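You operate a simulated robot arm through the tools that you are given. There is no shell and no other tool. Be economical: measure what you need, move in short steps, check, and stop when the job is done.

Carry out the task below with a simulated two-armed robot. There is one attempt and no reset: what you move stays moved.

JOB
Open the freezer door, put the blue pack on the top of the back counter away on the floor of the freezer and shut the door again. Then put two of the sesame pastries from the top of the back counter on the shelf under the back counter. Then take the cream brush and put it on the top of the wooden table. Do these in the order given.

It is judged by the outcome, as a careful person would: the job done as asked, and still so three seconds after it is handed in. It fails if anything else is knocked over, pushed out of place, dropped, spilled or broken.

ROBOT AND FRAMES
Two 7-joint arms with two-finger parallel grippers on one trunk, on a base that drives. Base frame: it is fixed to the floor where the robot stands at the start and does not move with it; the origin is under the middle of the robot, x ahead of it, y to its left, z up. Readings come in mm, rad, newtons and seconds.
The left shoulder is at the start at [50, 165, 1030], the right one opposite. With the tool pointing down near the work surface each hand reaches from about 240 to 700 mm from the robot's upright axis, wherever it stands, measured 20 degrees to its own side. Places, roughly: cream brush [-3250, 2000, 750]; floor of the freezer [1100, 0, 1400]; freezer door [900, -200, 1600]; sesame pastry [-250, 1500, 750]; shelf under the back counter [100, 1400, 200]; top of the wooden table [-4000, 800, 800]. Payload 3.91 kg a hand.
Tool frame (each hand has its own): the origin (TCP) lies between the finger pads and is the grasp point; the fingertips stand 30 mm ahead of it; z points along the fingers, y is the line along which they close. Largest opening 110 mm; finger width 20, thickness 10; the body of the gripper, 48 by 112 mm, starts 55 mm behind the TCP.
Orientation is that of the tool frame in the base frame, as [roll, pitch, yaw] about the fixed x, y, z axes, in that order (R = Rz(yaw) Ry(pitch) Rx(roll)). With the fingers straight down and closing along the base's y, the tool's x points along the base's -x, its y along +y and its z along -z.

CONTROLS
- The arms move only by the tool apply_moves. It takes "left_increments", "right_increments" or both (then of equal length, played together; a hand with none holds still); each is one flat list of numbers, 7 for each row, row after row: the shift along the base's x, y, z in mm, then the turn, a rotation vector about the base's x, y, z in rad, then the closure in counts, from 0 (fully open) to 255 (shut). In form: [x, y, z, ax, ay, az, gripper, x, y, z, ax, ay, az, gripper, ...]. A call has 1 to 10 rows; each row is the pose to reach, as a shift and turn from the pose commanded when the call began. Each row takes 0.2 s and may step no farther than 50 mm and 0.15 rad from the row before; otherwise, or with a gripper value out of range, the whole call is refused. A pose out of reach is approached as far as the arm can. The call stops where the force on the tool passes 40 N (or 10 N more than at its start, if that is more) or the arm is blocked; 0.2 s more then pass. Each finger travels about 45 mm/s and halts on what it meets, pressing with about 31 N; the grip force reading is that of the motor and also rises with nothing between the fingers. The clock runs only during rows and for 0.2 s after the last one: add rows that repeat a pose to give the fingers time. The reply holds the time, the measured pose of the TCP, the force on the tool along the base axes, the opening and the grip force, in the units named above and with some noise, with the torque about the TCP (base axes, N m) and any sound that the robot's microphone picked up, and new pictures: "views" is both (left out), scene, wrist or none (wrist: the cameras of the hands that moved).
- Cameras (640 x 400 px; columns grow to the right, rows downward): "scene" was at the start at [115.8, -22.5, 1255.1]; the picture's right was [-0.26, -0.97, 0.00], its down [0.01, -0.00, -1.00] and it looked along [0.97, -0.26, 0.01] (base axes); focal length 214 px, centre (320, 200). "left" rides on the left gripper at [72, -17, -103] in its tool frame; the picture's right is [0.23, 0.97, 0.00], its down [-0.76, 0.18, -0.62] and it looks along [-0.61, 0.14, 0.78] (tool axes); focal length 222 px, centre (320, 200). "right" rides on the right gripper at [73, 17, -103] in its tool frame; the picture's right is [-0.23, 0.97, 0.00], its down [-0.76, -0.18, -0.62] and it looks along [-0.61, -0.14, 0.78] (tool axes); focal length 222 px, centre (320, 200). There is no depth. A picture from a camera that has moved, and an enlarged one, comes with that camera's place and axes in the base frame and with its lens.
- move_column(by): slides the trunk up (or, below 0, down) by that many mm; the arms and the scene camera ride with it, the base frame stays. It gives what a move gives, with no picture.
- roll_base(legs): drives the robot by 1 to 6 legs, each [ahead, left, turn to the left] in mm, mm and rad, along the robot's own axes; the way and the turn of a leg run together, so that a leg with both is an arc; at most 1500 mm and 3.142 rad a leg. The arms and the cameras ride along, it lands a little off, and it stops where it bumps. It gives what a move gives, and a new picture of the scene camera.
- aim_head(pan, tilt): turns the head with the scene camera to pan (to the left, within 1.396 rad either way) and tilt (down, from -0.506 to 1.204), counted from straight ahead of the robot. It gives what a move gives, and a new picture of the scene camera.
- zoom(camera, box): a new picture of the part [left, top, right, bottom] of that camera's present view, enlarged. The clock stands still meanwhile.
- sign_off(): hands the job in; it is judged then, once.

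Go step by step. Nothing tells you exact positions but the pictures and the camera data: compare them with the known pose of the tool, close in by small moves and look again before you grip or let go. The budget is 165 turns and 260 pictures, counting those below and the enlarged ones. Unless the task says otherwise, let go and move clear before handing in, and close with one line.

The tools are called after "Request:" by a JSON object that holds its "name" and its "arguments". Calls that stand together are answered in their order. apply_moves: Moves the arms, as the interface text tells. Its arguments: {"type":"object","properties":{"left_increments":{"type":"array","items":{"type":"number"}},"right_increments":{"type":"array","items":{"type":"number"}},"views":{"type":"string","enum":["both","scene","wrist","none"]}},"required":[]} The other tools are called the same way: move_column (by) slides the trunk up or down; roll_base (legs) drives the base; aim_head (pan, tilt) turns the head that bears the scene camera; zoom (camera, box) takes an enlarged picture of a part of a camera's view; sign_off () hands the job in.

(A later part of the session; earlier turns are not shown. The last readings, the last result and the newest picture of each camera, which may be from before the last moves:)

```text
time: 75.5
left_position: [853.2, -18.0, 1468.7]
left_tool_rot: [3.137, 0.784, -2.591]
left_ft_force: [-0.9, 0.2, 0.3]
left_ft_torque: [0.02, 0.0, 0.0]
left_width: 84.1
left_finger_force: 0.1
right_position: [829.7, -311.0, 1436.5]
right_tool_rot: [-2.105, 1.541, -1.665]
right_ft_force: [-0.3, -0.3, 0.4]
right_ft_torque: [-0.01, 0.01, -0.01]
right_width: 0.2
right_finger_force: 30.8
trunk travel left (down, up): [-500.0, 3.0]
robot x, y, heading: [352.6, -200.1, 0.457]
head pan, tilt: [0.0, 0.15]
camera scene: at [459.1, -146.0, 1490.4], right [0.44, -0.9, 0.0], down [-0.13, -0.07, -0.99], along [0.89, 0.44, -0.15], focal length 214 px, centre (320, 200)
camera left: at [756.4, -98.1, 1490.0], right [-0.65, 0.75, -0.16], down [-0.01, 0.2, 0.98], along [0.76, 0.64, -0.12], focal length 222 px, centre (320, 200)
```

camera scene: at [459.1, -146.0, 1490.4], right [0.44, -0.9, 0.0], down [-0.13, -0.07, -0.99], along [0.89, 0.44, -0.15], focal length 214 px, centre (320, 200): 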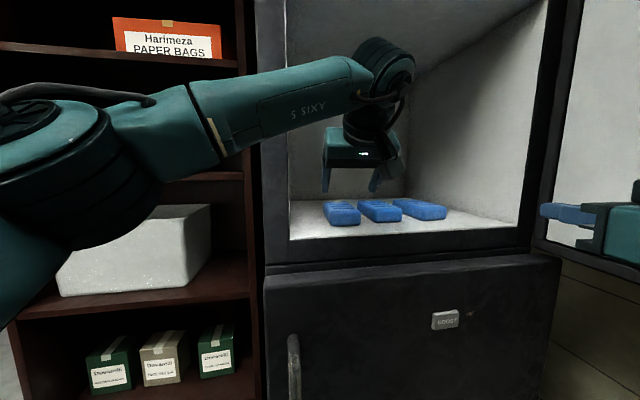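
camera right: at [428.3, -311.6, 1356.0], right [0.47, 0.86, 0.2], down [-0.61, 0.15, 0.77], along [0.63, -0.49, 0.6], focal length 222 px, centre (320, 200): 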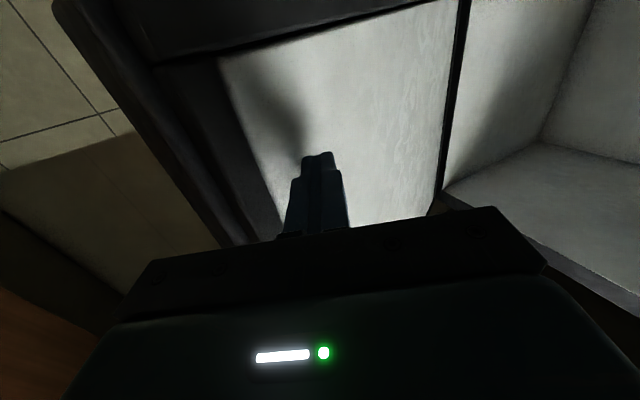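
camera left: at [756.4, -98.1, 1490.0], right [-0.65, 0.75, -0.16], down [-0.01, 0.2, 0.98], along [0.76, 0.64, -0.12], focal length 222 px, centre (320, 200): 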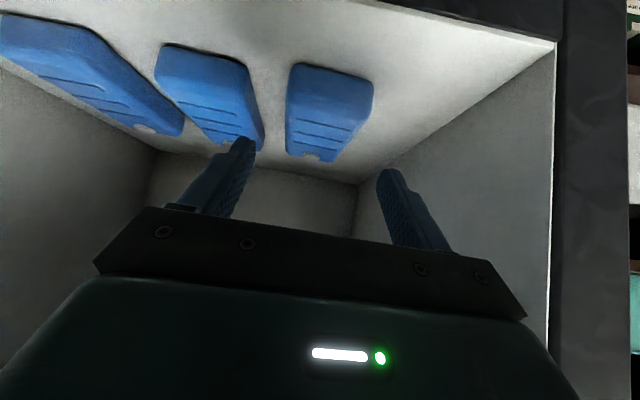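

The pack lies on the freezer floor beside the others. I back the base straight out so the door can swing.

Request:
{"name": "roll_base", "arguments": {"legs": [[-316, -47, 0]]}}

Request:
{"name": "aim_head", "arguments": {"pan": -0.6, "tilt": 0.1}}

```text
time: 77.7
left_position: [596.4, -198.4, 1468.6]
left_tool_rot: [3.14, 0.786, -2.594]
left_ft_force: [-0.1, 0.4, 1.5]
left_ft_torque: [0.0, 0.03, 0.01]
left_width: 84.3
left_finger_force: 0.1
right_position: [570.3, -490.2, 1436.5]
right_tool_rot: [-2.139, 1.541, -1.702]
right_ft_force: [0.1, 0.5, -0.5]
right_ft_torque: [0.0, -0.02, 0.0]
right_width: 0.0
right_finger_force: 30.5
trunk travel left (down, up): [-500.0, 3.0]
robot x, y, heading: [96.6, -377.9, 0.45]
head pan, tilt: [0.0, 0.15]
camera scene: at [201.0, -325.2, 1490.3], right [0.44, -0.9, 0.0], down [-0.13, -0.07, -0.99], along [0.89, 0.43, -0.15], focal length 214 px, centre (320, 200)
```

scene: 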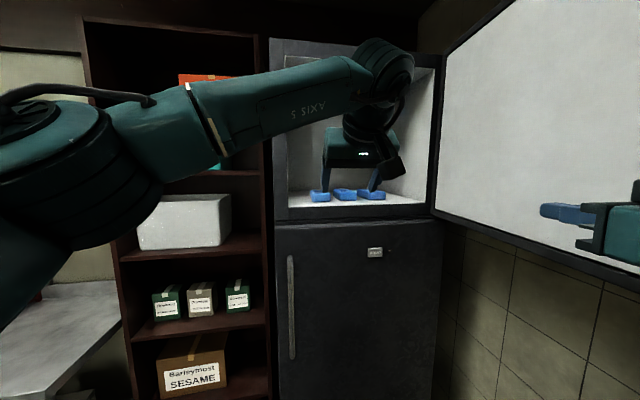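

```text
time: 78.7
left_position: [595.6, -197.9, 1466.9]
left_tool_rot: [3.138, 0.786, -2.592]
left_ft_force: [-0.5, -0.1, -0.6]
left_ft_torque: [0.02, 0.02, 0.03]
left_width: 84.1
left_finger_force: 0.1
right_position: [571.3, -490.0, 1437.3]
right_tool_rot: [-2.149, 1.54, -1.712]
right_ft_force: [0.1, 0.7, 0.0]
right_ft_torque: [0.02, 0.02, 0.0]
right_width: 0.0
right_finger_force: 30.6
trunk travel left (down, up): [-500.0, 3.0]
robot x, y, heading: [94.8, -375.2, 0.454]
head pan, tilt: [-0.6, 0.099]
camera scene: at [209.1, -379.0, 1494.9], right [-0.14, -0.99, 0.0], down [-0.1, 0.01, -1.0], along [0.98, -0.14, -0.1], focal length 214 px, centre (320, 200)
```

scene: 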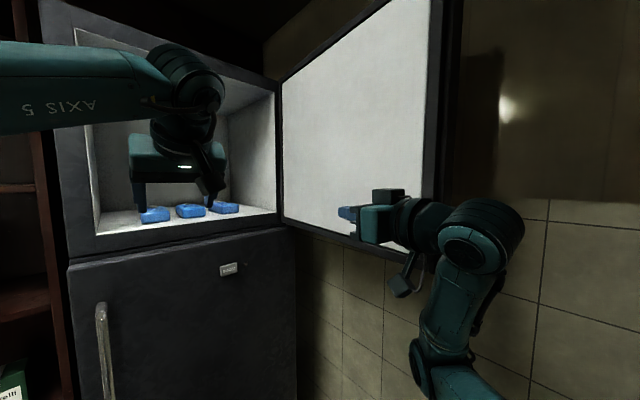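

The door stands at about 79°; I check the space to my right before moving the right arm around its edge.

Request:
{"name": "aim_head", "arguments": {"pan": -1.3, "tilt": 0.2}}

```text
time: 79.7
left_position: [596.7, -198.3, 1467.7]
left_tool_rot: [3.139, 0.786, -2.594]
left_ft_force: [0.1, 0.0, -0.3]
left_ft_torque: [-0.01, 0.01, -0.01]
left_width: 84.3
left_finger_force: 0.0
right_position: [572.2, -490.3, 1437.6]
right_tool_rot: [-2.149, 1.542, -1.71]
right_ft_force: [0.6, 0.2, 0.3]
right_ft_torque: [-0.04, 0.02, 0.02]
right_width: 0.2
right_finger_force: 31.0
trunk travel left (down, up): [-500.0, 3.0]
robot x, y, heading: [92.8, -377.8, 0.45]
head pan, tilt: [-1.3, 0.201]
camera scene: at [179.9, -435.3, 1485.6], right [-0.75, -0.66, 0.0], down [-0.13, 0.15, -0.98], along [0.65, -0.73, -0.2], focal length 214 px, centre (320, 200)
```

scene: 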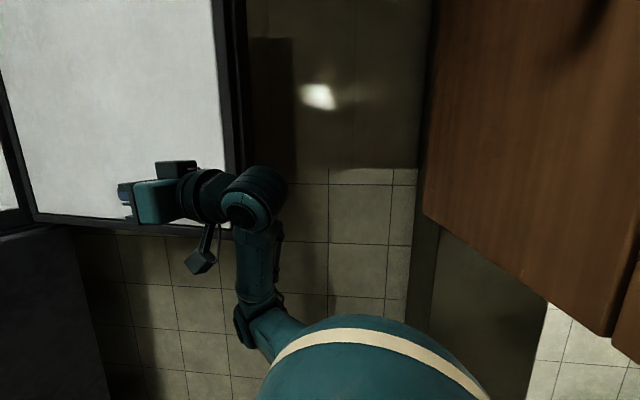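

The cabinet only begins well behind me. I fold the left arm aside, then shift the base left so the right hand can straddle the free edge of the door.

Request:
{"name": "apply_moves", "arguments": {"left_increments": [-35, 30, 0, 0, 0, 0, 60, -70, 61, 0, 0, 0, 0, 60, -106, 91, 0, 0, 0, 0, 60, -141, 122, 0, 0, 0, 0, 60, -176, 152, 0, 0, 0, 0, 60, -212, 183, 0, 0, 0, 0, 60, -247, 213, 0, 0, 0, 0, 60], "views": "none"}}

Request:
{"name": "roll_base", "arguments": {"legs": [[30, 183, 0], [0, 0, -0.1]]}}

Request:
{"name": "aim_head", "arguments": {"pan": -0.7, "tilt": 0.1}}

```text
time: 81.3
left_position: [347.3, 15.1, 1466.7]
left_tool_rot: [3.14, 0.785, -2.594]
left_ft_force: [0.4, 0.6, -0.2]
left_ft_torque: [-0.01, -0.03, -0.06]
left_width: 84.2
left_finger_force: 0.0
right_position: [570.6, -488.7, 1437.5]
right_tool_rot: [-2.12, 1.54, -1.681]
right_ft_force: [-1.0, 0.3, 0.5]
right_ft_torque: [0.03, 0.01, -0.01]
right_width: 0.3
right_finger_force: 30.6
trunk travel left (down, up): [-500.0, 3.0]
robot x, y, heading: [91.2, -378.6, 0.457]
head pan, tilt: [-1.3, 0.201]
```

```text
time: 83.4
left_position: [332.7, 166.6, 1466.2]
left_tool_rot: [-3.141, 0.786, -2.691]
left_ft_force: [-0.5, -0.2, -0.5]
left_ft_torque: [-0.03, -0.02, 0.01]
left_width: 84.3
left_finger_force: 0.1
right_position: [505.1, -358.2, 1436.7]
right_tool_rot: [-2.15, 1.54, -1.81]
right_ft_force: [0.4, -0.7, -0.2]
right_ft_torque: [0.0, 0.02, -0.01]
right_width: 0.0
right_finger_force: 31.1
trunk travel left (down, up): [-500.0, 3.0]
robot x, y, heading: [38.1, -198.6, 0.355]
head pan, tilt: [-1.3, 0.201]
camera scene: at [120.4, -265.4, 1485.6], right [-0.81, -0.59, 0.0], down [-0.12, 0.16, -0.98], along [0.58, -0.79, -0.2], focal length 214 px, centre (320, 200)
```

scene: 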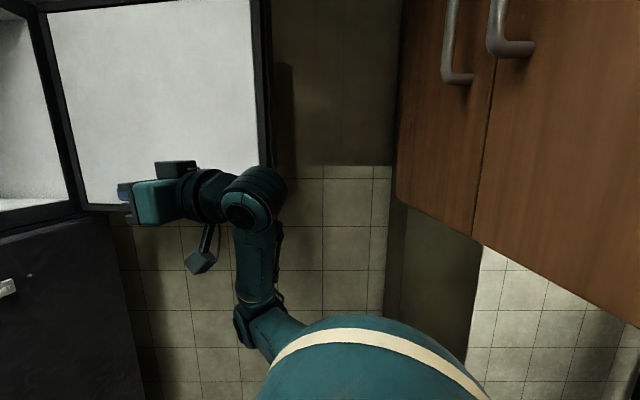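

```text
time: 84.4
left_position: [333.6, 166.2, 1466.5]
left_tool_rot: [3.139, 0.784, -2.69]
left_ft_force: [1.0, -0.1, -0.3]
left_ft_torque: [0.0, -0.02, -0.01]
left_width: 83.8
left_finger_force: 0.1
right_position: [505.3, -356.7, 1435.6]
right_tool_rot: [-2.15, 1.54, -1.809]
right_ft_force: [-0.4, 0.3, 0.5]
right_ft_torque: [0.04, -0.03, 0.0]
right_width: 0.2
right_finger_force: 30.5
trunk travel left (down, up): [-500.0, 3.0]
robot x, y, heading: [37.2, -196.5, 0.362]
head pan, tilt: [-0.7, 0.099]
camera scene: at [152.3, -221.0, 1494.9], right [-0.34, -0.94, 0.0], down [-0.09, 0.03, -0.99], along [0.94, -0.34, -0.1], focal length 214 px, centre (320, 200)
```

scene: 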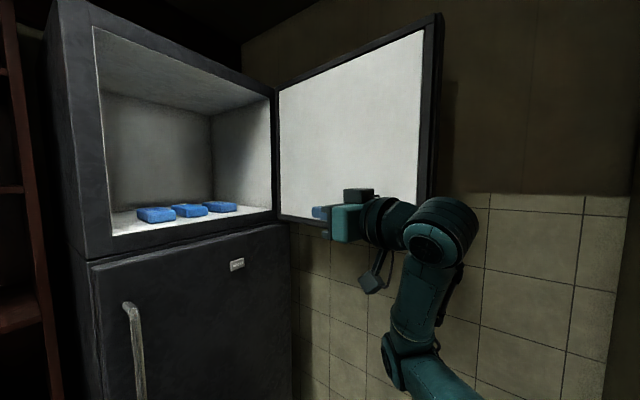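

The door-edge estimate holds (inner corner [508, -615], outer [531, -664]). I shift the base a little more left to give the right arm room, then bring the open right hand in front of the door edge.

Request:
{"name": "roll_base", "arguments": {"legs": [[-38, 156, 0]]}}

Request:
{"name": "apply_moves", "arguments": {"right_increments": [-5, -40, 0, 0, 0, -0.07, 200, -10, -80, 0, 0, 0, -0.14, 150, -10, -120, 0, 0, 0, -0.21, 100, -10, -165, 0, 0, 0, -0.28, 50, -10, -210, 0, 0, 0, -0.35, 0, -5, -255, 0, 0, 0, -0.42, 0, 0, -300, 0, 0, 0, -0.5, 0, 5, -345, 0, 0, 0, -0.5, 0, 10, -390, 0, 0, 0, -0.5, 0], "views": "both"}}

```text
time: 85.8
left_position: [243.3, 299.6, 1465.6]
left_tool_rot: [3.14, 0.785, -2.691]
left_ft_force: [-0.8, 0.5, -0.2]
left_ft_torque: [0.0, 0.0, -0.01]
left_width: 84.1
left_finger_force: 0.0
right_position: [414.4, -225.5, 1437.2]
right_tool_rot: [-2.139, 1.54, -1.799]
right_ft_force: [0.4, 0.1, -0.3]
right_ft_torque: [0.02, 0.04, -0.03]
right_width: 0.0
right_finger_force: 31.2
trunk travel left (down, up): [-500.0, 3.0]
robot x, y, heading: [-54.0, -66.7, 0.358]
head pan, tilt: [-0.7, 0.099]
camera scene: at [61.7, -87.6, 1495.0], right [-0.34, -0.94, 0.0], down [-0.09, 0.03, -1.0], along [0.94, -0.34, -0.1], focal length 214 px, centre (320, 200)
```

scene: 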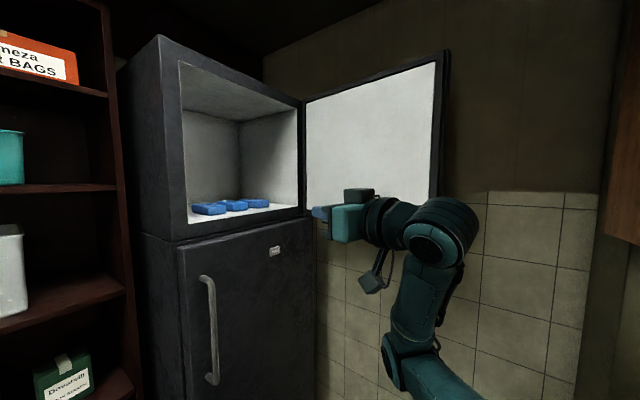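

```text
time: 87.8
left_position: [244.4, 298.1, 1466.5]
left_tool_rot: [3.14, 0.786, -2.692]
left_ft_force: [-0.5, -0.3, 0.1]
left_ft_torque: [-0.02, -0.01, -0.02]
left_width: 84.3
left_finger_force: 0.0
right_position: [425.7, -616.2, 1436.0]
right_tool_rot: [-2.135, 1.541, -2.298]
right_ft_force: [0.2, -0.3, 0.0]
right_ft_torque: [0.04, 0.0, 0.04]
right_width: 109.9
right_finger_force: 0.1
trunk travel left (down, up): [-500.0, 3.0]
robot x, y, heading: [-50.7, -66.4, 0.357]
head pan, tilt: [-0.7, 0.099]
camera scene: at [62.2, -88.9, 1494.9], right [-0.34, -0.94, 0.0], down [-0.09, 0.03, -0.99], along [0.94, -0.34, -0.1], focal length 214 px, centre (320, 200)
camera right: at [323.5, -583.8, 1364.4], right [0.16, 0.97, 0.2], down [-0.63, -0.06, 0.78], along [0.76, -0.25, 0.6], focal length 222 px, centre (320, 200)
```

scene: 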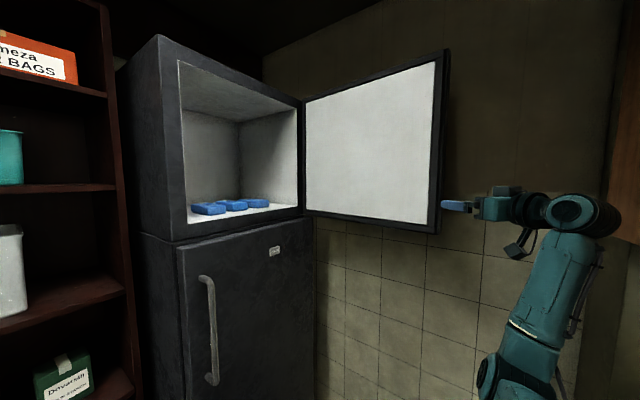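
right: 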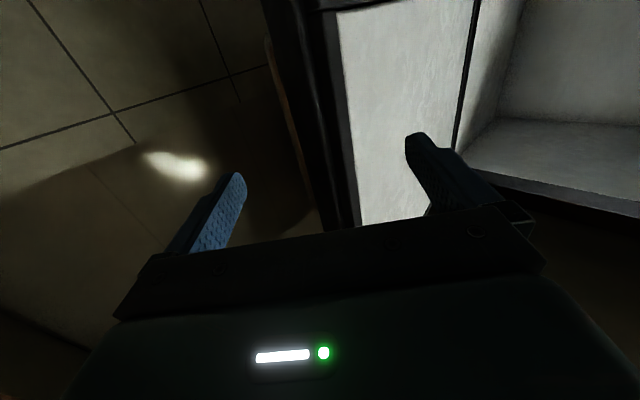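

The fork straddles the door edge nicely. I advance around it.

Request:
{"name": "apply_moves", "arguments": {"right_increments": [35, -6, 0, 0, 0, 0, 0, 70, -11, 0, 0, 0, 0, 0, 100, -16, 0, 0, 0, 0, 0], "views": "both"}}

```text
time: 88.6
left_position: [244.2, 299.3, 1465.6]
left_tool_rot: [3.139, 0.784, -2.693]
left_ft_force: [0.3, 0.1, 0.0]
left_ft_torque: [-0.03, 0.01, 0.01]
left_width: 84.2
left_finger_force: 0.0
right_position: [523.3, -632.7, 1436.0]
right_tool_rot: [-2.145, 1.541, -2.308]
right_ft_force: [-0.3, -1.6, 0.0]
right_ft_torque: [0.01, -0.01, 0.01]
right_width: 109.8
right_finger_force: 0.1
trunk travel left (down, up): [-500.0, 3.0]
robot x, y, heading: [-50.6, -65.7, 0.358]
head pan, tilt: [-0.7, 0.099]
camera scene: at [62.6, -88.4, 1494.9], right [-0.34, -0.94, 0.0], down [-0.09, 0.03, -0.99], along [0.94, -0.34, -0.1], focal length 214 px, centre (320, 200)
camera right: at [423.1, -599.4, 1364.5], right [0.16, 0.97, 0.2], down [-0.63, -0.06, 0.78], along [0.76, -0.25, 0.6], focal length 222 px, centre (320, 200)
```

scene: 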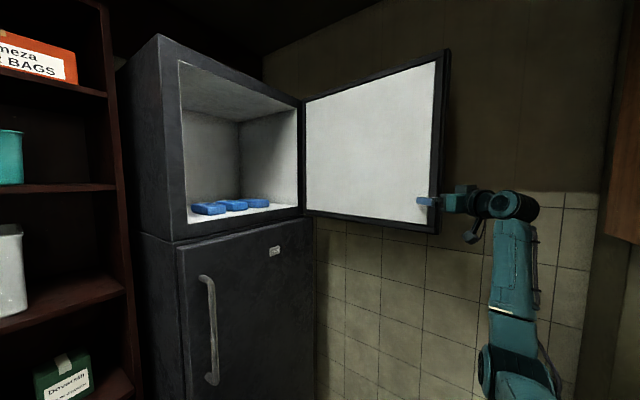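
right: 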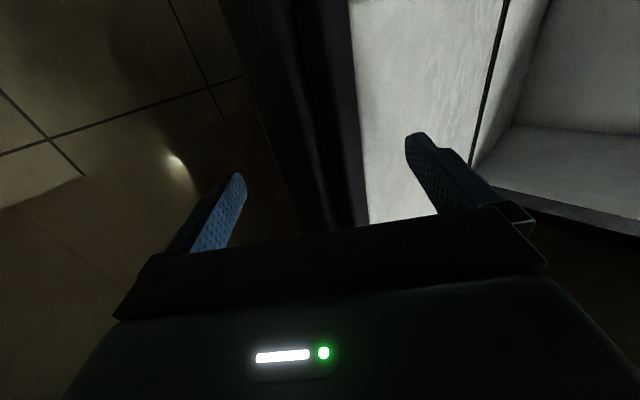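

The fork is around the edge. I sweep the door toward closing along its arc.

Request:
{"name": "apply_moves", "arguments": {"right_increments": [-5, 46, 0, 0, 0, 0, 0, -16, 89, 0, 0, 0, 0, 0, -23, 132, 0, 0, 0, 0, 0, -28, 177, 0, 0, 0, 0, 0, -29, 221, 0, 0, 0, 0, 0, -27, 265, 0, 0, 0, 0, 0, -21, 309, 0, 0, 0, 0, 0, -13, 352, 0, 0, 0, 0, 0, -1, 395, 0, 0, 0, 0, 0, 15, 437, 0, 0, 0, 0, 0], "views": "both"}}

```text
time: 89.3
left_position: [243.8, 297.6, 1465.5]
left_tool_rot: [3.14, 0.786, -2.697]
left_ft_force: [-0.5, 0.2, -0.3]
left_ft_torque: [-0.01, 0.01, -0.03]
left_width: 84.2
left_finger_force: 0.2
right_position: [495.7, -534.1, 1437.9]
right_tool_rot: [-2.325, 1.551, -2.515]
right_ft_force: [-18.8, -7.0, -6.2]
right_ft_torque: [0.62, 0.05, -1.3]
right_width: 110.1
right_finger_force: 0.1
trunk travel left (down, up): [-500.0, 3.0]
robot x, y, heading: [-51.1, -67.4, 0.355]
head pan, tilt: [-0.7, 0.099]
stopped in row 3 (right hand): the force on the tool passed its limit (the readings are from after the stop); the commanded pose is now the measured one
camera scene: at [59.4, -89.2, 1495.0], right [-0.34, -0.94, 0.0], down [-0.09, 0.03, -1.0], along [0.94, -0.34, -0.1], focal length 214 px, centre (320, 200)
camera right: at [395.7, -498.3, 1366.8], right [0.19, 0.96, 0.21], down [-0.63, -0.05, 0.77], along [0.75, -0.28, 0.6], focal length 222 px, centre (320, 200)
```

scene: 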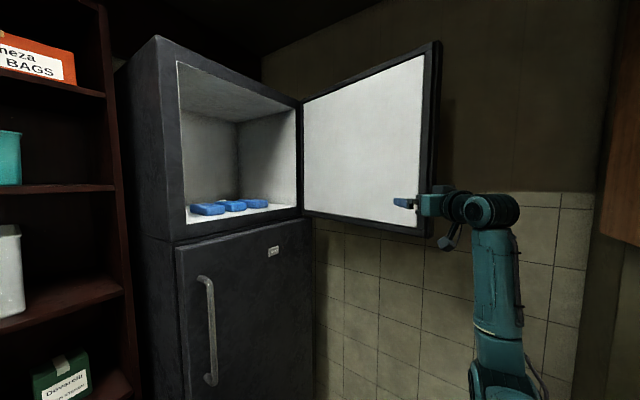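
right: 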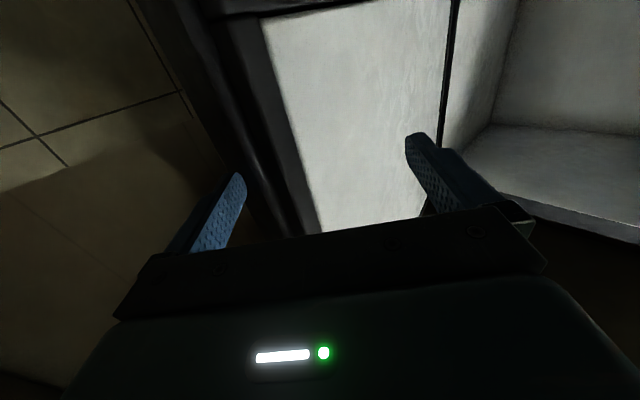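

The door edge reached the palm. I move 25 mm outward and sweep with a larger radius.

Request:
{"name": "apply_moves", "arguments": {"right_increments": [-25, -5, 0, 0, 0, 0, 0, -32, 35, 0, 0, 0, 0, 0, -36, 78, 0, 0, 0, 0, 0, -37, 122, 0, 0, 0, 0, 0, -35, 166, 0, 0, 0, 0, 0, -30, 209, 0, 0, 0, 0, 0, -22, 252, 0, 0, 0, 0, 0, -11, 295, 0, 0, 0, 0, 0, 3, 336, 0, 0, 0, 0, 0], "views": "both"}}

```text
time: 91.3
left_position: [244.3, 299.3, 1466.4]
left_tool_rot: [3.139, 0.784, -2.694]
left_ft_force: [1.1, 0.6, -0.3]
left_ft_torque: [-0.02, 0.0, 0.01]
left_width: 84.2
left_finger_force: 0.1
right_position: [506.6, -193.9, 1435.2]
right_tool_rot: [-2.235, 1.544, -2.413]
right_ft_force: [0.9, -0.2, 0.0]
right_ft_torque: [-0.02, 0.01, -0.03]
right_width: 109.9
right_finger_force: 0.1
trunk travel left (down, up): [-500.0, 3.0]
robot x, y, heading: [-51.2, -70.1, 0.353]
head pan, tilt: [-0.7, 0.099]
camera scene: at [62.0, -87.5, 1494.9], right [-0.34, -0.94, 0.0], down [-0.09, 0.03, -1.0], along [0.94, -0.34, -0.1], focal length 214 px, centre (320, 200)
camera right: at [405.3, -159.5, 1364.2], right [0.18, 0.96, 0.21], down [-0.63, -0.05, 0.78], along [0.76, -0.27, 0.6], focal length 222 px, centre (320, 200)
```

scene: 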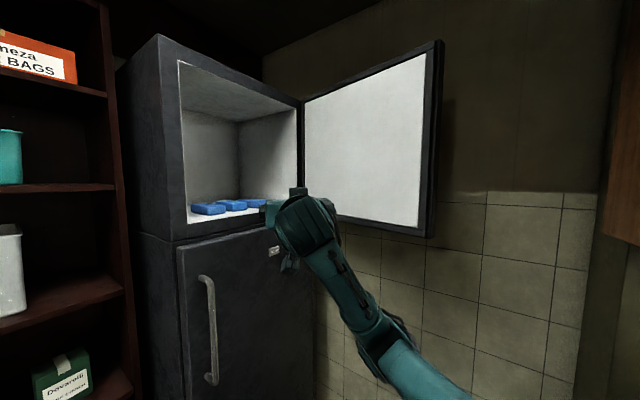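
right: 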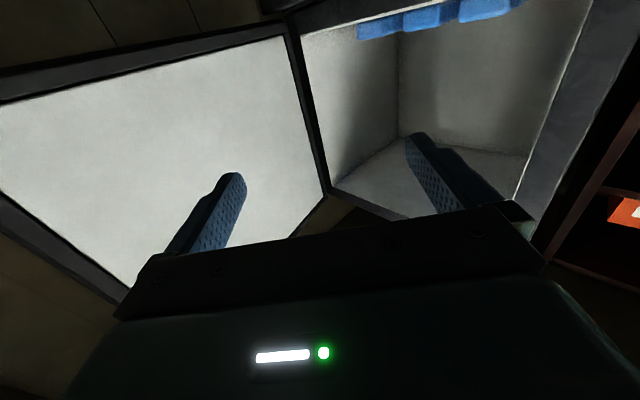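

The fork slipped off with the door at roughly 70°. I will instead clamp the edge, aligned with the door; first a closer look at the edge.

Request:
{"name": "zoom", "arguments": {"camera": "scene", "box": [280, 20, 480, 145]}}

```text
3.20 times, centred on (380, 82) of scene
camera zoom: at [62.0, -87.5, 1494.9], right [-0.34, -0.94, 0.0], down [-0.09, 0.03, -1.0], along [0.94, -0.34, -0.1], focal length 686 px, centre (128, 576)
```

zoom: 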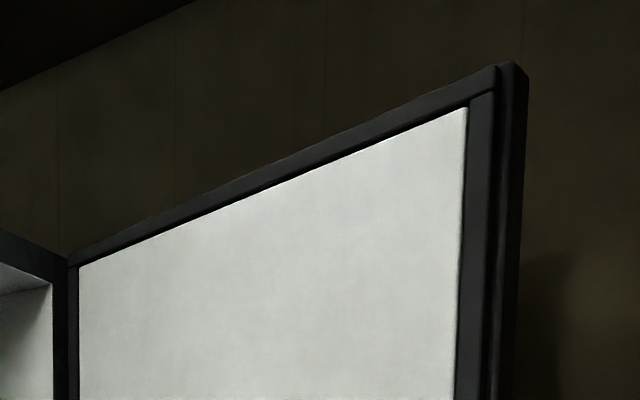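

I return the right hand to in front of the edge, this time aligned with the door plane.

Request:
{"name": "apply_moves", "arguments": {"right_increments": [-15, -45, 0, 0, 0, 0.05, 0, -30, -90, 0, 0, 0, 0.1, 0, -45, -136, 0, 0, 0, 0.15, 0, -60, -181, 0, 0, 0, 0.2, 0, -75, -227, 0, 0, 0, 0.25, 0, -85, -272, 0, 0, 0, 0.3, 0, -91, -318, 0, 0, 0, 0.35, 0, -91, -363, 0, 0, 0, 0.4, 0, -91, -409, 0, 0, 0, 0.45, 0, -91, -450, 0, 0, 0, 0.5, 0], "views": "both"}}

```text
time: 93.5
left_position: [244.4, 297.3, 1466.6]
left_tool_rot: [3.138, 0.786, -2.695]
left_ft_force: [-0.4, -0.9, -0.1]
left_ft_torque: [0.0, 0.0, 0.03]
left_width: 84.1
left_finger_force: 0.1
right_position: [413.3, -646.1, 1436.3]
right_tool_rot: [-2.244, 1.544, -1.92]
right_ft_force: [0.4, -0.5, 1.0]
right_ft_torque: [0.02, 0.02, 0.03]
right_width: 109.9
right_finger_force: 0.0
trunk travel left (down, up): [-500.0, 3.0]
robot x, y, heading: [-56.6, -67.2, 0.353]
head pan, tilt: [-0.7, 0.099]
camera scene: at [61.3, -89.6, 1494.9], right [-0.34, -0.94, 0.0], down [-0.09, 0.03, -1.0], along [0.94, -0.34, -0.1], focal length 214 px, centre (320, 200)
camera right: at [308.0, -664.7, 1364.7], right [-0.31, 0.93, 0.21], down [-0.53, -0.35, 0.77], along [0.79, 0.13, 0.6], focal length 222 px, centre (320, 200)
```

scene: 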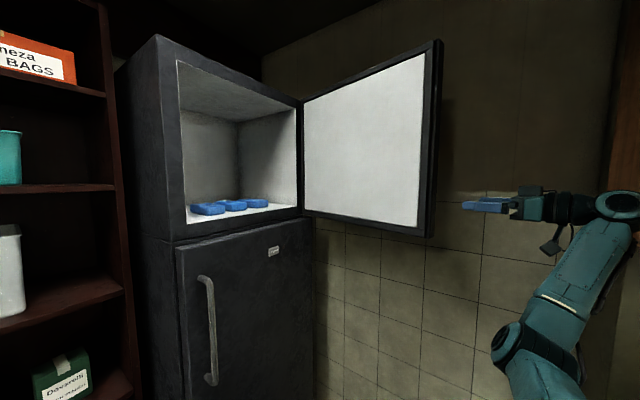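
right: 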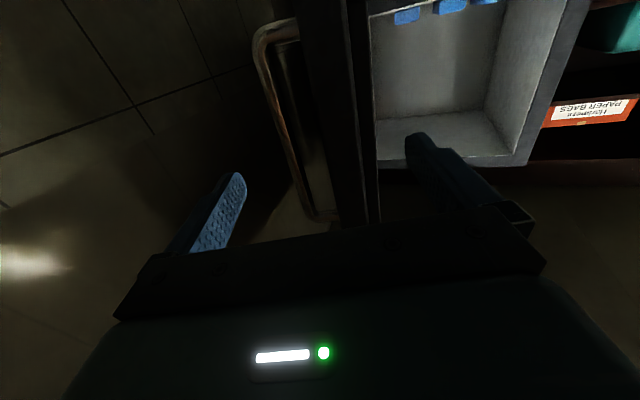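

Now I see the edge and the handle bar on the door's outer side. Gripping the bar is better: I narrow the fingers to ~50 mm, shift right 57 mm and approach it.

Request:
{"name": "apply_moves", "arguments": {"right_increments": [9, -27, 0, 0, 0, 0, 60, 18, -54, 0, 0, 0, 0, 139, 46, -44, 0, 0, 0, 0, 139, 75, -35, 0, 0, 0, 0, 139, 103, -25, 0, 0, 0, 0, 139], "views": "wrist"}}

```text
time: 94.7
left_position: [244.6, 298.7, 1465.1]
left_tool_rot: [3.141, 0.783, -2.693]
left_ft_force: [0.2, 0.5, 0.3]
left_ft_torque: [-0.02, -0.01, -0.04]
left_width: 84.3
left_finger_force: 0.1
right_position: [516.7, -669.0, 1436.8]
right_tool_rot: [-2.27, 1.545, -1.947]
right_ft_force: [0.6, 0.1, -0.2]
right_ft_torque: [-0.01, -0.01, 0.0]
right_width: 50.0
right_finger_force: 0.1
trunk travel left (down, up): [-500.0, 3.0]
robot x, y, heading: [-55.2, -71.9, 0.353]
head pan, tilt: [-0.7, 0.099]
camera right: at [411.9, -686.2, 1366.1], right [-0.31, 0.93, 0.21], down [-0.53, -0.35, 0.78], along [0.79, 0.13, 0.6], focal length 222 px, centre (320, 200)
```

right: 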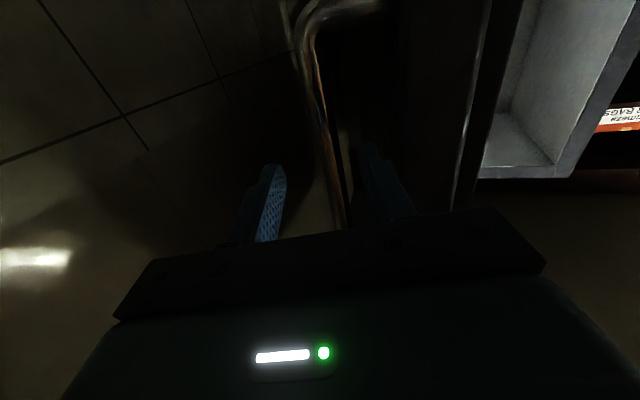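

Request:
{"name": "zoom", "arguments": {"camera": "right", "box": [200, 60, 520, 260]}}

```text
2.00 times, centred on (360, 160) of right
camera zoom: at [411.9, -686.2, 1366.1], right [-0.31, 0.93, 0.21], down [-0.53, -0.35, 0.78], along [0.79, 0.13, 0.6], focal length 444 px, centre (240, 280)
```

zoom: 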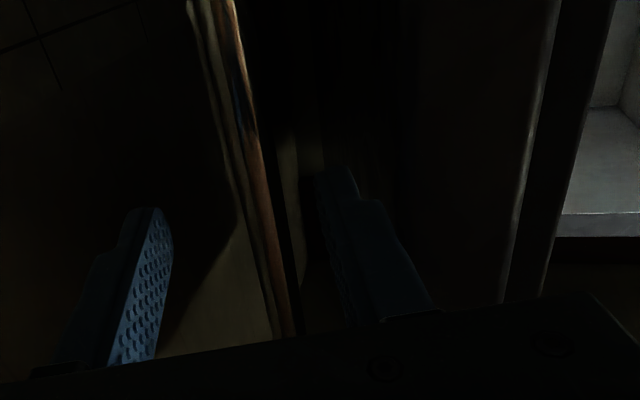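

The gap behind the bar is narrow, so rather than grip it I will push the bar from its outer side with shut fingers. I back out, close, step right and go past the bar.

Request:
{"name": "apply_moves", "arguments": {"right_increments": [-38, -13, 0, 0, 0, 0, 139, -66, -22, 0, 0, 0, 0, 200, -60, -41, 0, 0, 0, 0, 255, -54, -60, 0, 0, 0, 0, 255, -12, -46, 0, 0, 0, 0, 255, 25, -33, 0, 0, 0, 0, 255, 53, -24, 0, 0, 0, 0, 255], "views": "both"}}

```text
time: 96.3
left_position: [244.8, 298.2, 1466.6]
left_tool_rot: [-3.141, 0.782, -2.696]
left_ft_force: [0.4, -0.1, 0.1]
left_ft_torque: [-0.01, 0.0, -0.01]
left_width: 84.2
left_finger_force: 0.1
right_position: [567.6, -692.5, 1438.4]
right_tool_rot: [-2.277, 1.543, -1.957]
right_ft_force: [-0.1, -0.2, -1.0]
right_ft_torque: [-0.01, 0.0, -0.03]
right_width: 0.3
right_finger_force: 31.2
trunk travel left (down, up): [-500.0, 3.0]
robot x, y, heading: [-49.4, -63.7, 0.355]
head pan, tilt: [-0.7, 0.099]
camera scene: at [61.4, -87.6, 1495.0], right [-0.34, -0.94, 0.0], down [-0.09, 0.03, -1.0], along [0.94, -0.34, -0.1], focal length 214 px, centre (320, 200)
camera right: at [464.4, -709.9, 1366.5], right [-0.31, 0.93, 0.21], down [-0.53, -0.35, 0.78], along [0.79, 0.13, 0.6], focal length 222 px, centre (320, 200)
```

scene: 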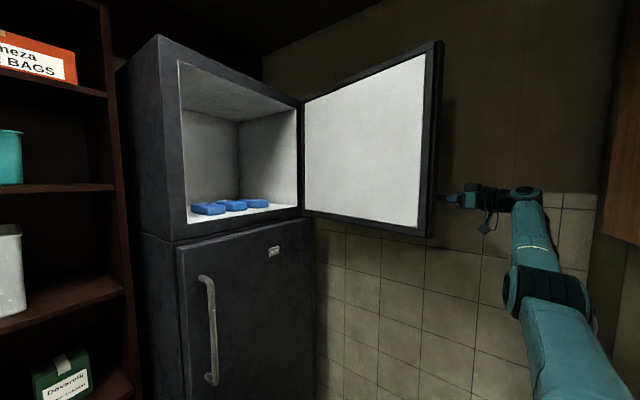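
right: 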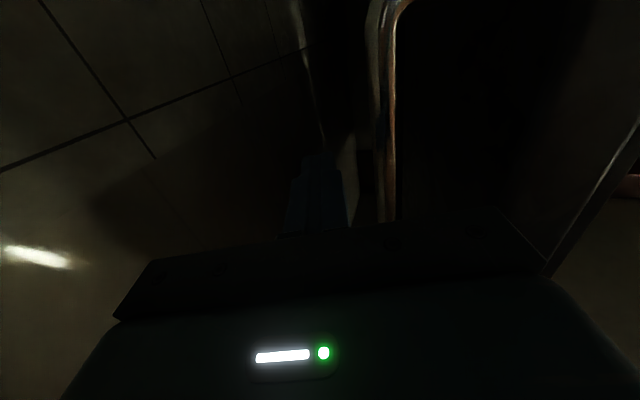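

The shut fingers are just outside the bar. I sweep left along the arc to swing the door towards closed.

Request:
{"name": "apply_moves", "arguments": {"right_increments": [-18, 38, 0, 0, 0, 0, 255, -35, 79, 0, 0, 0, 0, 255, -47, 121, 0, 0, 0, 0, 255, -57, 164, 0, 0, 0, 0, 255, -63, 208, 0, 0, 0, 0, 255, -67, 252, 0, 0, 0, 0, 255, -66, 296, 0, 0, 0, 0, 255, -63, 340, 0, 0, 0, 0, 255, -56, 384, 0, 0, 0, 0, 255, -46, 427, 0, 0, 0, 0, 255], "views": "both"}}

```text
time: 98.5
left_position: [243.3, 298.3, 1465.7]
left_tool_rot: [3.14, 0.786, -2.695]
left_ft_force: [0.4, 0.6, -0.6]
left_ft_torque: [-0.02, 0.01, 0.01]
left_width: 84.3
left_finger_force: 0.0
right_position: [521.2, -266.3, 1434.4]
right_tool_rot: [-2.318, 1.544, -1.995]
right_ft_force: [-6.1, -0.8, -4.4]
right_ft_torque: [0.48, 0.39, -1.49]
right_width: 0.2
right_finger_force: 37.2
trunk travel left (down, up): [-500.0, 3.0]
robot x, y, heading: [-50.3, -67.3, 0.35]
head pan, tilt: [-0.7, 0.099]
camera scene: at [60.8, -88.8, 1494.9], right [-0.34, -0.94, 0.0], down [-0.09, 0.03, -1.0], along [0.94, -0.34, -0.1], focal length 214 px, centre (320, 200)
camera right: at [417.1, -283.0, 1364.4], right [-0.3, 0.93, 0.21], down [-0.53, -0.35, 0.78], along [0.79, 0.13, 0.6], focal length 222 px, centre (320, 200)
```

scene: 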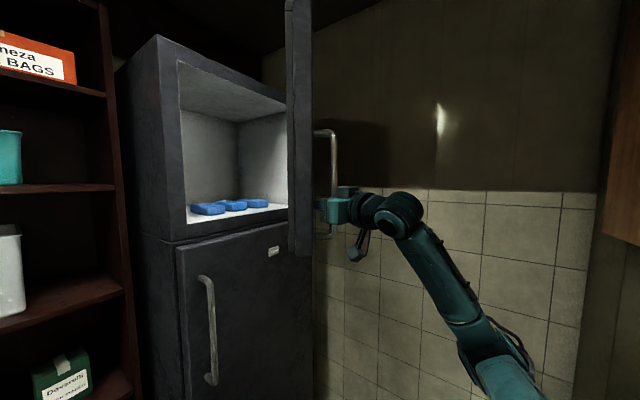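
right: 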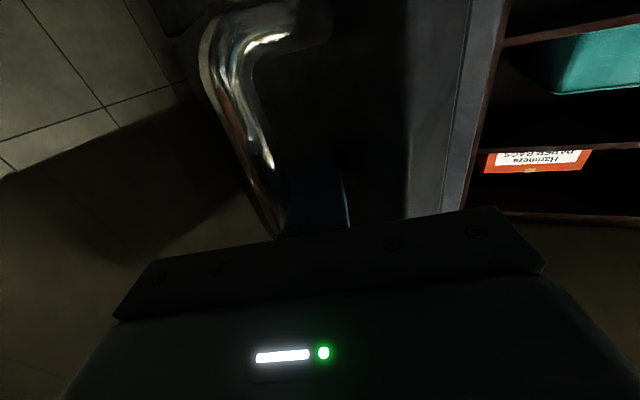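

The door is more than half closed, the fingertips now pressing by the handle. I keep pushing along the arc.

Request:
{"name": "apply_moves", "arguments": {"right_increments": [13, 39, 0, 0, 0, 0, 255, 30, 78, 0, 0, 0, 0, 255, 50, 116, 0, 0, 0, 0, 255, 72, 152, 0, 0, 0, 0, 255, 97, 186, 0, 0, 0, 0, 255, 124, 219, 0, 0, 0, 0, 255], "views": "both"}}

```text
time: 99.0
left_position: [239.3, 297.2, 1466.6]
left_tool_rot: [3.141, 0.787, -2.694]
left_ft_force: [-0.1, -0.4, 1.0]
left_ft_torque: [-0.01, 0.03, -0.04]
left_width: 84.3
left_finger_force: 0.0
right_position: [531.1, -224.9, 1434.5]
right_tool_rot: [-2.38, 1.545, -2.073]
right_ft_force: [-27.8, 1.0, -9.6]
right_ft_torque: [1.69, 0.05, -4.58]
right_width: 0.0
right_finger_force: 37.1
trunk travel left (down, up): [-500.0, 3.0]
robot x, y, heading: [-53.4, -65.0, 0.349]
head pan, tilt: [-0.7, 0.099]
stopped in row 2 (right hand): the force on the tool passed its limit (the readings are from after the stop); the commanded pose is now the measured one
camera scene: at [55.5, -88.6, 1495.4], right [-0.34, -0.94, 0.0], down [-0.09, 0.03, -1.0], along [0.94, -0.34, -0.1], focal length 214 px, centre (320, 200)
camera right: at [427.0, -240.3, 1364.9], right [-0.29, 0.93, 0.21], down [-0.53, -0.34, 0.78], along [0.8, 0.12, 0.59], focal length 222 px, centre (320, 200)
```

scene: 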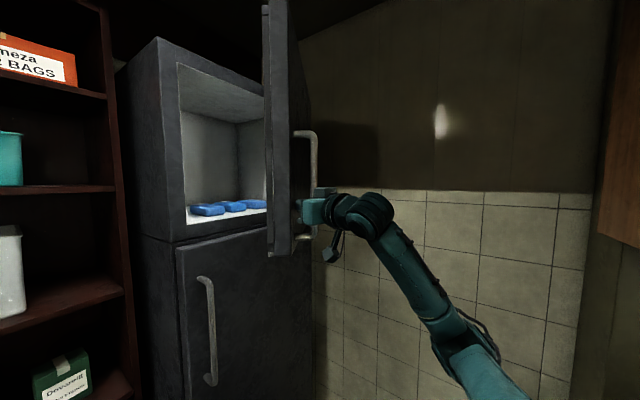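
right: 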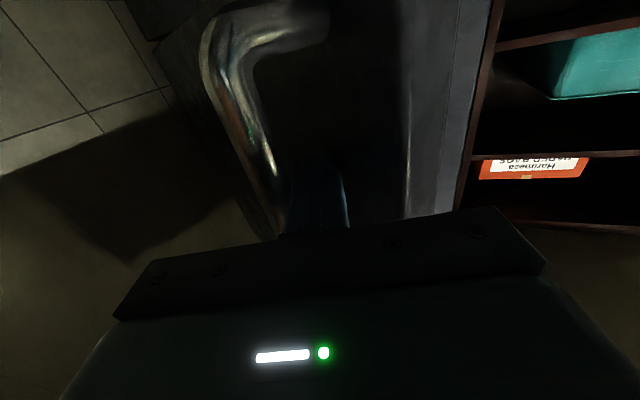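

The fingertips wedged under the bar, so I draw them straight out, swing the hand to a steeper angle and go to push on the face right of the handle.

Request:
{"name": "apply_moves", "arguments": {"right_increments": [-30, -9, 0, 0, 0, 0, 255, -60, -19, 0, 0, 0, 0, 255, -90, -28, 0, 0, 0, 0, 255, -85, -60, 0, 0, 0, 0.1, 255, -70, -90, 0, 0, 0, 0.2, 255, -50, -110, 0, 0, 0, 0.32, 255, -31, -125, 0, 0, 0, 0.44, 255, -31, -125, 0, 0, 0, 0.52, 255], "views": "both"}}

```text
time: 100.8
left_position: [244.3, 297.3, 1466.5]
left_tool_rot: [3.14, 0.785, -2.697]
left_ft_force: [-0.1, 0.1, 0.0]
left_ft_torque: [-0.01, -0.01, 0.01]
left_width: 84.4
left_finger_force: 0.1
right_position: [508.0, -348.5, 1431.1]
right_tool_rot: [-2.456, 1.544, -1.624]
right_ft_force: [0.3, -0.1, -0.2]
right_ft_torque: [0.02, 0.02, 0.0]
right_width: 0.0
right_finger_force: 38.2
trunk travel left (down, up): [-500.0, 3.0]
robot x, y, heading: [-49.5, -70.8, 0.347]
head pan, tilt: [-0.7, 0.099]
camera scene: at [60.8, -89.0, 1495.0], right [-0.34, -0.94, 0.0], down [-0.09, 0.03, -1.0], along [0.94, -0.34, -0.1], focal length 214 px, centre (320, 200)
camera right: at [425.3, -414.8, 1361.8], right [-0.72, 0.66, 0.21], down [-0.29, -0.56, 0.78], along [0.63, 0.5, 0.59], focal length 222 px, centre (320, 200)
```

scene: 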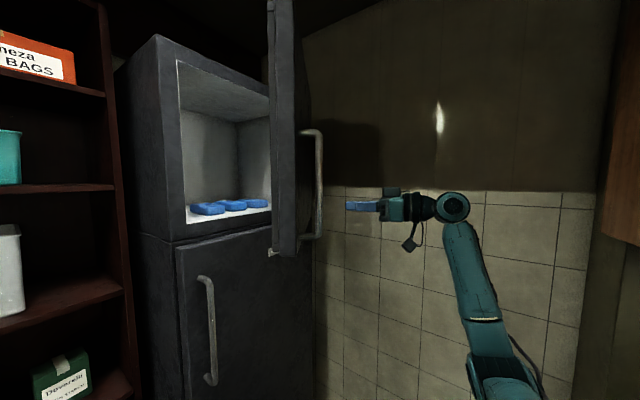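
right: 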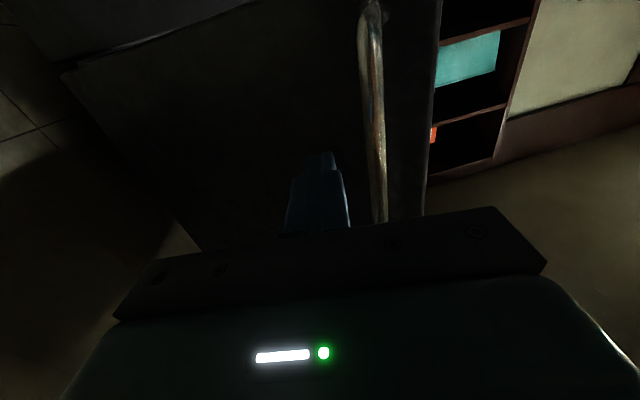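

The fingertips face the door right of the handle. I push straight ahead to swing it shut.

Request:
{"name": "apply_moves", "arguments": {"right_increments": [29, 30, 0, 0, 0, 0, 255, 58, 60, 0, 0, 0, 0, 255, 87, 90, 0, 0, 0, 0, 255, 116, 121, 0, 0, 0, 0, 255, 144, 150, 0, 0, 0, 0, 255, 173, 181, 0, 0, 0, 0, 255, 202, 211, 0, 0, 0, 0, 255, 231, 241, 0, 0, 0, 0, 255], "views": "both"}}

```text
time: 102.6
left_position: [243.0, 298.7, 1466.7]
left_tool_rot: [3.139, 0.784, -2.695]
left_ft_force: [1.0, 0.8, -1.2]
left_ft_torque: [0.0, -0.03, -0.01]
left_width: 84.1
left_finger_force: 0.1
right_position: [739.8, -105.0, 1432.0]
right_tool_rot: [-2.476, 1.539, -1.645]
right_ft_force: [0.2, 0.3, -0.1]
right_ft_torque: [-0.04, 0.0, 0.02]
right_width: 0.1
right_finger_force: 37.8
trunk travel left (down, up): [-500.0, 3.0]
robot x, y, heading: [-52.3, -67.6, 0.355]
head pan, tilt: [-0.7, 0.099]
camera scene: at [61.6, -87.8, 1494.9], right [-0.34, -0.94, 0.0], down [-0.09, 0.03, -0.99], along [0.94, -0.34, -0.1], focal length 214 px, centre (320, 200)
camera right: at [656.5, -171.6, 1362.3], right [-0.72, 0.66, 0.21], down [-0.29, -0.56, 0.78], along [0.63, 0.5, 0.59], focal length 222 px, centre (320, 200)
```

scene: 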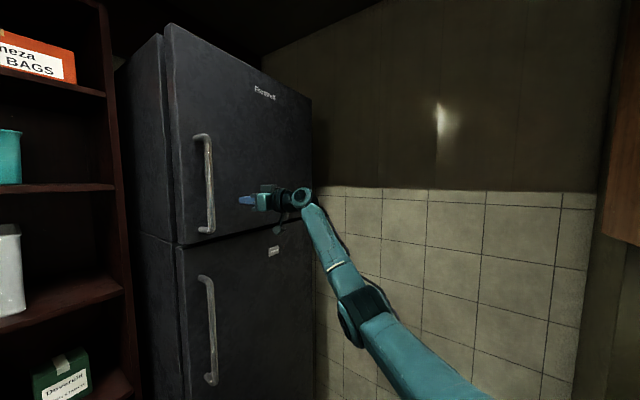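
right: 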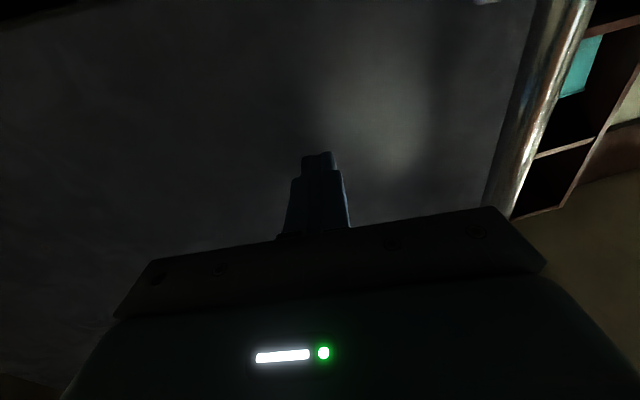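

The door is nearly shut. I push on until it meets resistance.

Request:
{"name": "apply_moves", "arguments": {"right_increments": [18, 15, 0, 0, 0, 0, 255, 36, 29, 0, 0, 0, 0, 255, 54, 43, 0, 0, 0, 0, 255, 72, 57, 0, 0, 0, 0, 255, 90, 71, 0, 0, 0, 0, 255], "views": "scene"}}

```text
time: 103.2
left_position: [244.2, 294.9, 1466.2]
left_tool_rot: [3.139, 0.783, -2.697]
left_ft_force: [1.1, 0.2, -0.3]
left_ft_torque: [-0.06, 0.0, -0.03]
left_width: 84.0
left_finger_force: 0.1
right_position: [763.1, -89.7, 1432.0]
right_tool_rot: [-2.607, 1.541, -1.767]
right_ft_force: [-24.2, -10.2, -1.4]
right_ft_torque: [0.05, -0.12, 0.21]
right_width: 0.0
right_finger_force: 37.5
trunk travel left (down, up): [-500.0, 3.0]
robot x, y, heading: [-52.6, -70.5, 0.351]
head pan, tilt: [-0.7, 0.099]
stopped in row 2 (right hand): the force on the tool passed its limit (the readings are from after the stop); the commanded pose is now the measured one
camera scene: at [60.0, -89.7, 1495.1], right [-0.34, -0.94, 0.0], down [-0.09, 0.03, -1.0], along [0.93, -0.34, -0.1], focal length 214 px, centre (320, 200)
```

scene: 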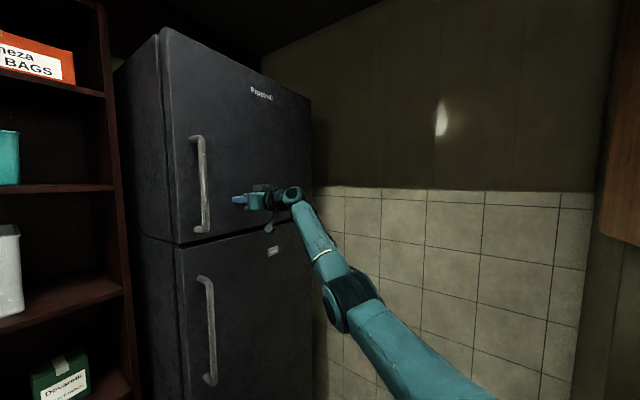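

Request:
{"name": "zoom", "arguments": {"camera": "scene", "box": [100, 10, 340, 310]}}

```text
1.33 times, centred on (220, 160) of scene
camera zoom: at [60.0, -89.7, 1495.1], right [-0.34, -0.94, 0.0], down [-0.09, 0.03, -1.0], along [0.93, -0.34, -0.1], focal length 286 px, centre (453, 253)
```

zoom: 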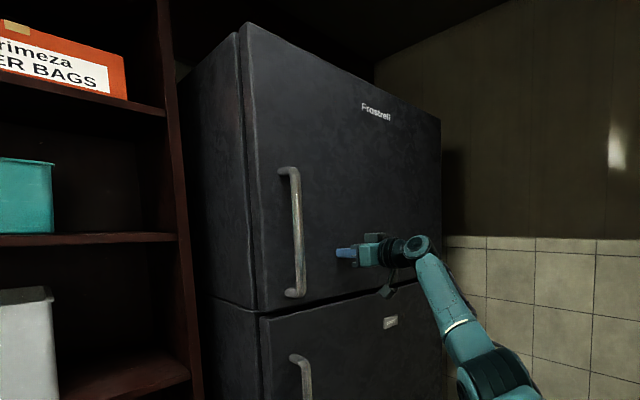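

The freezer is shut (face back at its original place). I retract the right hand, tucking it high near the body, for the pastries.

Request:
{"name": "apply_moves", "arguments": {"right_increments": [-30, -32, 0, 0, 0, 0, 255, -62, -62, 5, 0, 0, 0, 255, -105, -80, 20, 0, 0, -0.06, 255, -145, -95, 42, 0, 0, -0.12, 255, -185, -108, 65, 0, 0, -0.18, 255, -225, -118, 88, 0, 0, -0.24, 255, -265, -126, 110, 0, 0, -0.3, 255, -305, -132, 130, 0, 0, -0.36, 255, -345, -136, 150, 0, 0, -0.42, 255, -383, -138, 168, 0, 0, -0.48, 255], "views": "scene"}}

```text
time: 105.4
left_position: [244.5, 298.3, 1465.9]
left_tool_rot: [3.14, 0.784, -2.695]
left_ft_force: [0.2, -0.6, 1.0]
left_ft_torque: [-0.01, 0.01, 0.0]
left_width: 84.2
left_finger_force: 0.0
right_position: [379.3, -224.2, 1600.3]
right_tool_rot: [-2.635, 1.538, -2.282]
right_ft_force: [-0.9, -0.7, -0.2]
right_ft_torque: [-0.02, 0.0, -0.03]
right_width: 0.0
right_finger_force: 38.0
trunk travel left (down, up): [-500.0, 3.0]
robot x, y, heading: [-54.9, -66.1, 0.347]
head pan, tilt: [-0.7, 0.099]
camera scene: at [59.7, -88.7, 1495.0], right [-0.34, -0.94, 0.0], down [-0.09, 0.03, -1.0], along [0.93, -0.34, -0.1], focal length 214 px, centre (320, 200)
```

scene: 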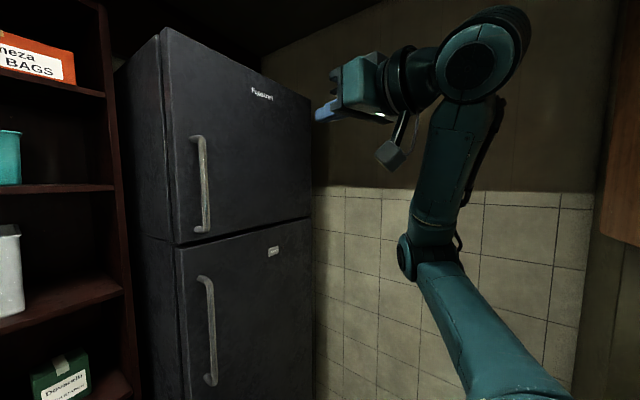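

I turn square to the counter again and strafe left along it toward the pastries.

Request:
{"name": "roll_base", "arguments": {"legs": [[0, 0, 0.255], [0, 1380, 0]]}}

Request:
{"name": "aim_head", "arguments": {"pan": 0.0, "tilt": 0.6}}

```text
time: 113.2
left_position: [-672.3, 1504.0, 1465.4]
left_tool_rot: [3.141, 0.783, -2.421]
left_ft_force: [0.4, -0.5, 0.3]
left_ft_torque: [0.03, 0.04, 0.0]
left_width: 84.3
left_finger_force: 0.1
right_position: [-399.2, 1038.2, 1599.5]
right_tool_rot: [-2.661, 1.538, -2.027]
right_ft_force: [-0.7, 0.6, 0.3]
right_ft_torque: [0.03, 0.0, -0.01]
right_width: 0.0
right_finger_force: 37.9
trunk travel left (down, up): [-500.0, 3.0]
robot x, y, heading: [-861.3, 1069.6, 0.629]
head pan, tilt: [-0.7, 0.099]
camera scene: at [-743.4, 1082.0, 1494.9], right [-0.07, -1.0, 0.0], down [-0.1, 0.01, -1.0], along [0.99, -0.07, -0.1], focal length 214 px, centre (320, 200)
```

scene: 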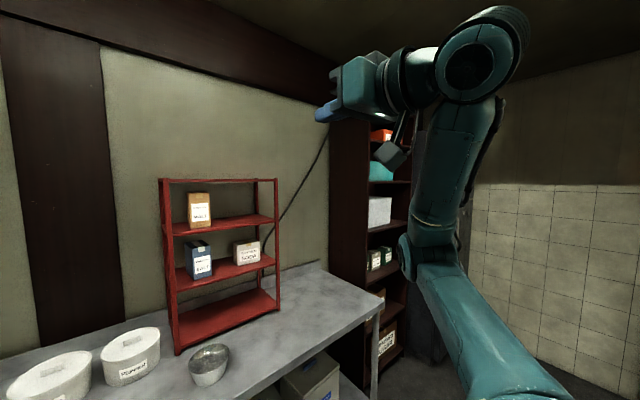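

```text
time: 114.3
left_position: [-672.6, 1504.0, 1466.1]
left_tool_rot: [3.137, 0.783, -2.422]
left_ft_force: [-0.4, -0.2, -0.1]
left_ft_torque: [-0.01, 0.0, 0.0]
left_width: 84.2
left_finger_force: 0.1
right_position: [-399.4, 1039.1, 1599.8]
right_tool_rot: [-2.662, 1.537, -2.028]
right_ft_force: [0.1, -0.8, -0.4]
right_ft_torque: [-0.02, -0.01, 0.01]
right_width: 0.0
right_finger_force: 37.5
trunk travel left (down, up): [-500.0, 3.0]
robot x, y, heading: [-858.4, 1072.7, 0.626]
head pan, tilt: [0.0, 0.6]
camera scene: at [-763.5, 1140.4, 1448.8], right [0.59, -0.81, 0.0], down [-0.46, -0.33, -0.83], along [0.67, 0.48, -0.56], focal length 214 px, centre (320, 200)
```

scene: 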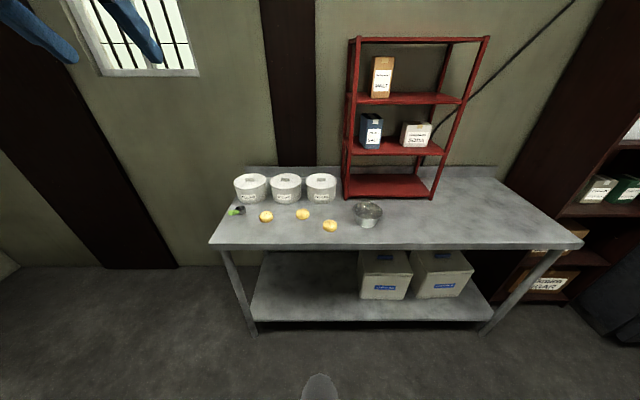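

Three pastries lie in front of the pots. I zoom to identify the sesame ones.

Request:
{"name": "zoom", "arguments": {"camera": "scene", "box": [216, 160, 392, 270]}}

```text
3.64 times, centred on (304, 215) of scene
camera zoom: at [-763.5, 1140.4, 1448.8], right [0.59, -0.81, 0.0], down [-0.46, -0.33, -0.83], along [0.67, 0.48, -0.56], focal length 780 px, centre (378, 146)
```

zoom: 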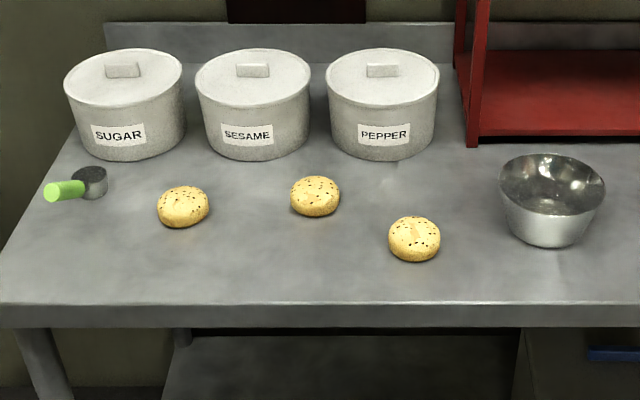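

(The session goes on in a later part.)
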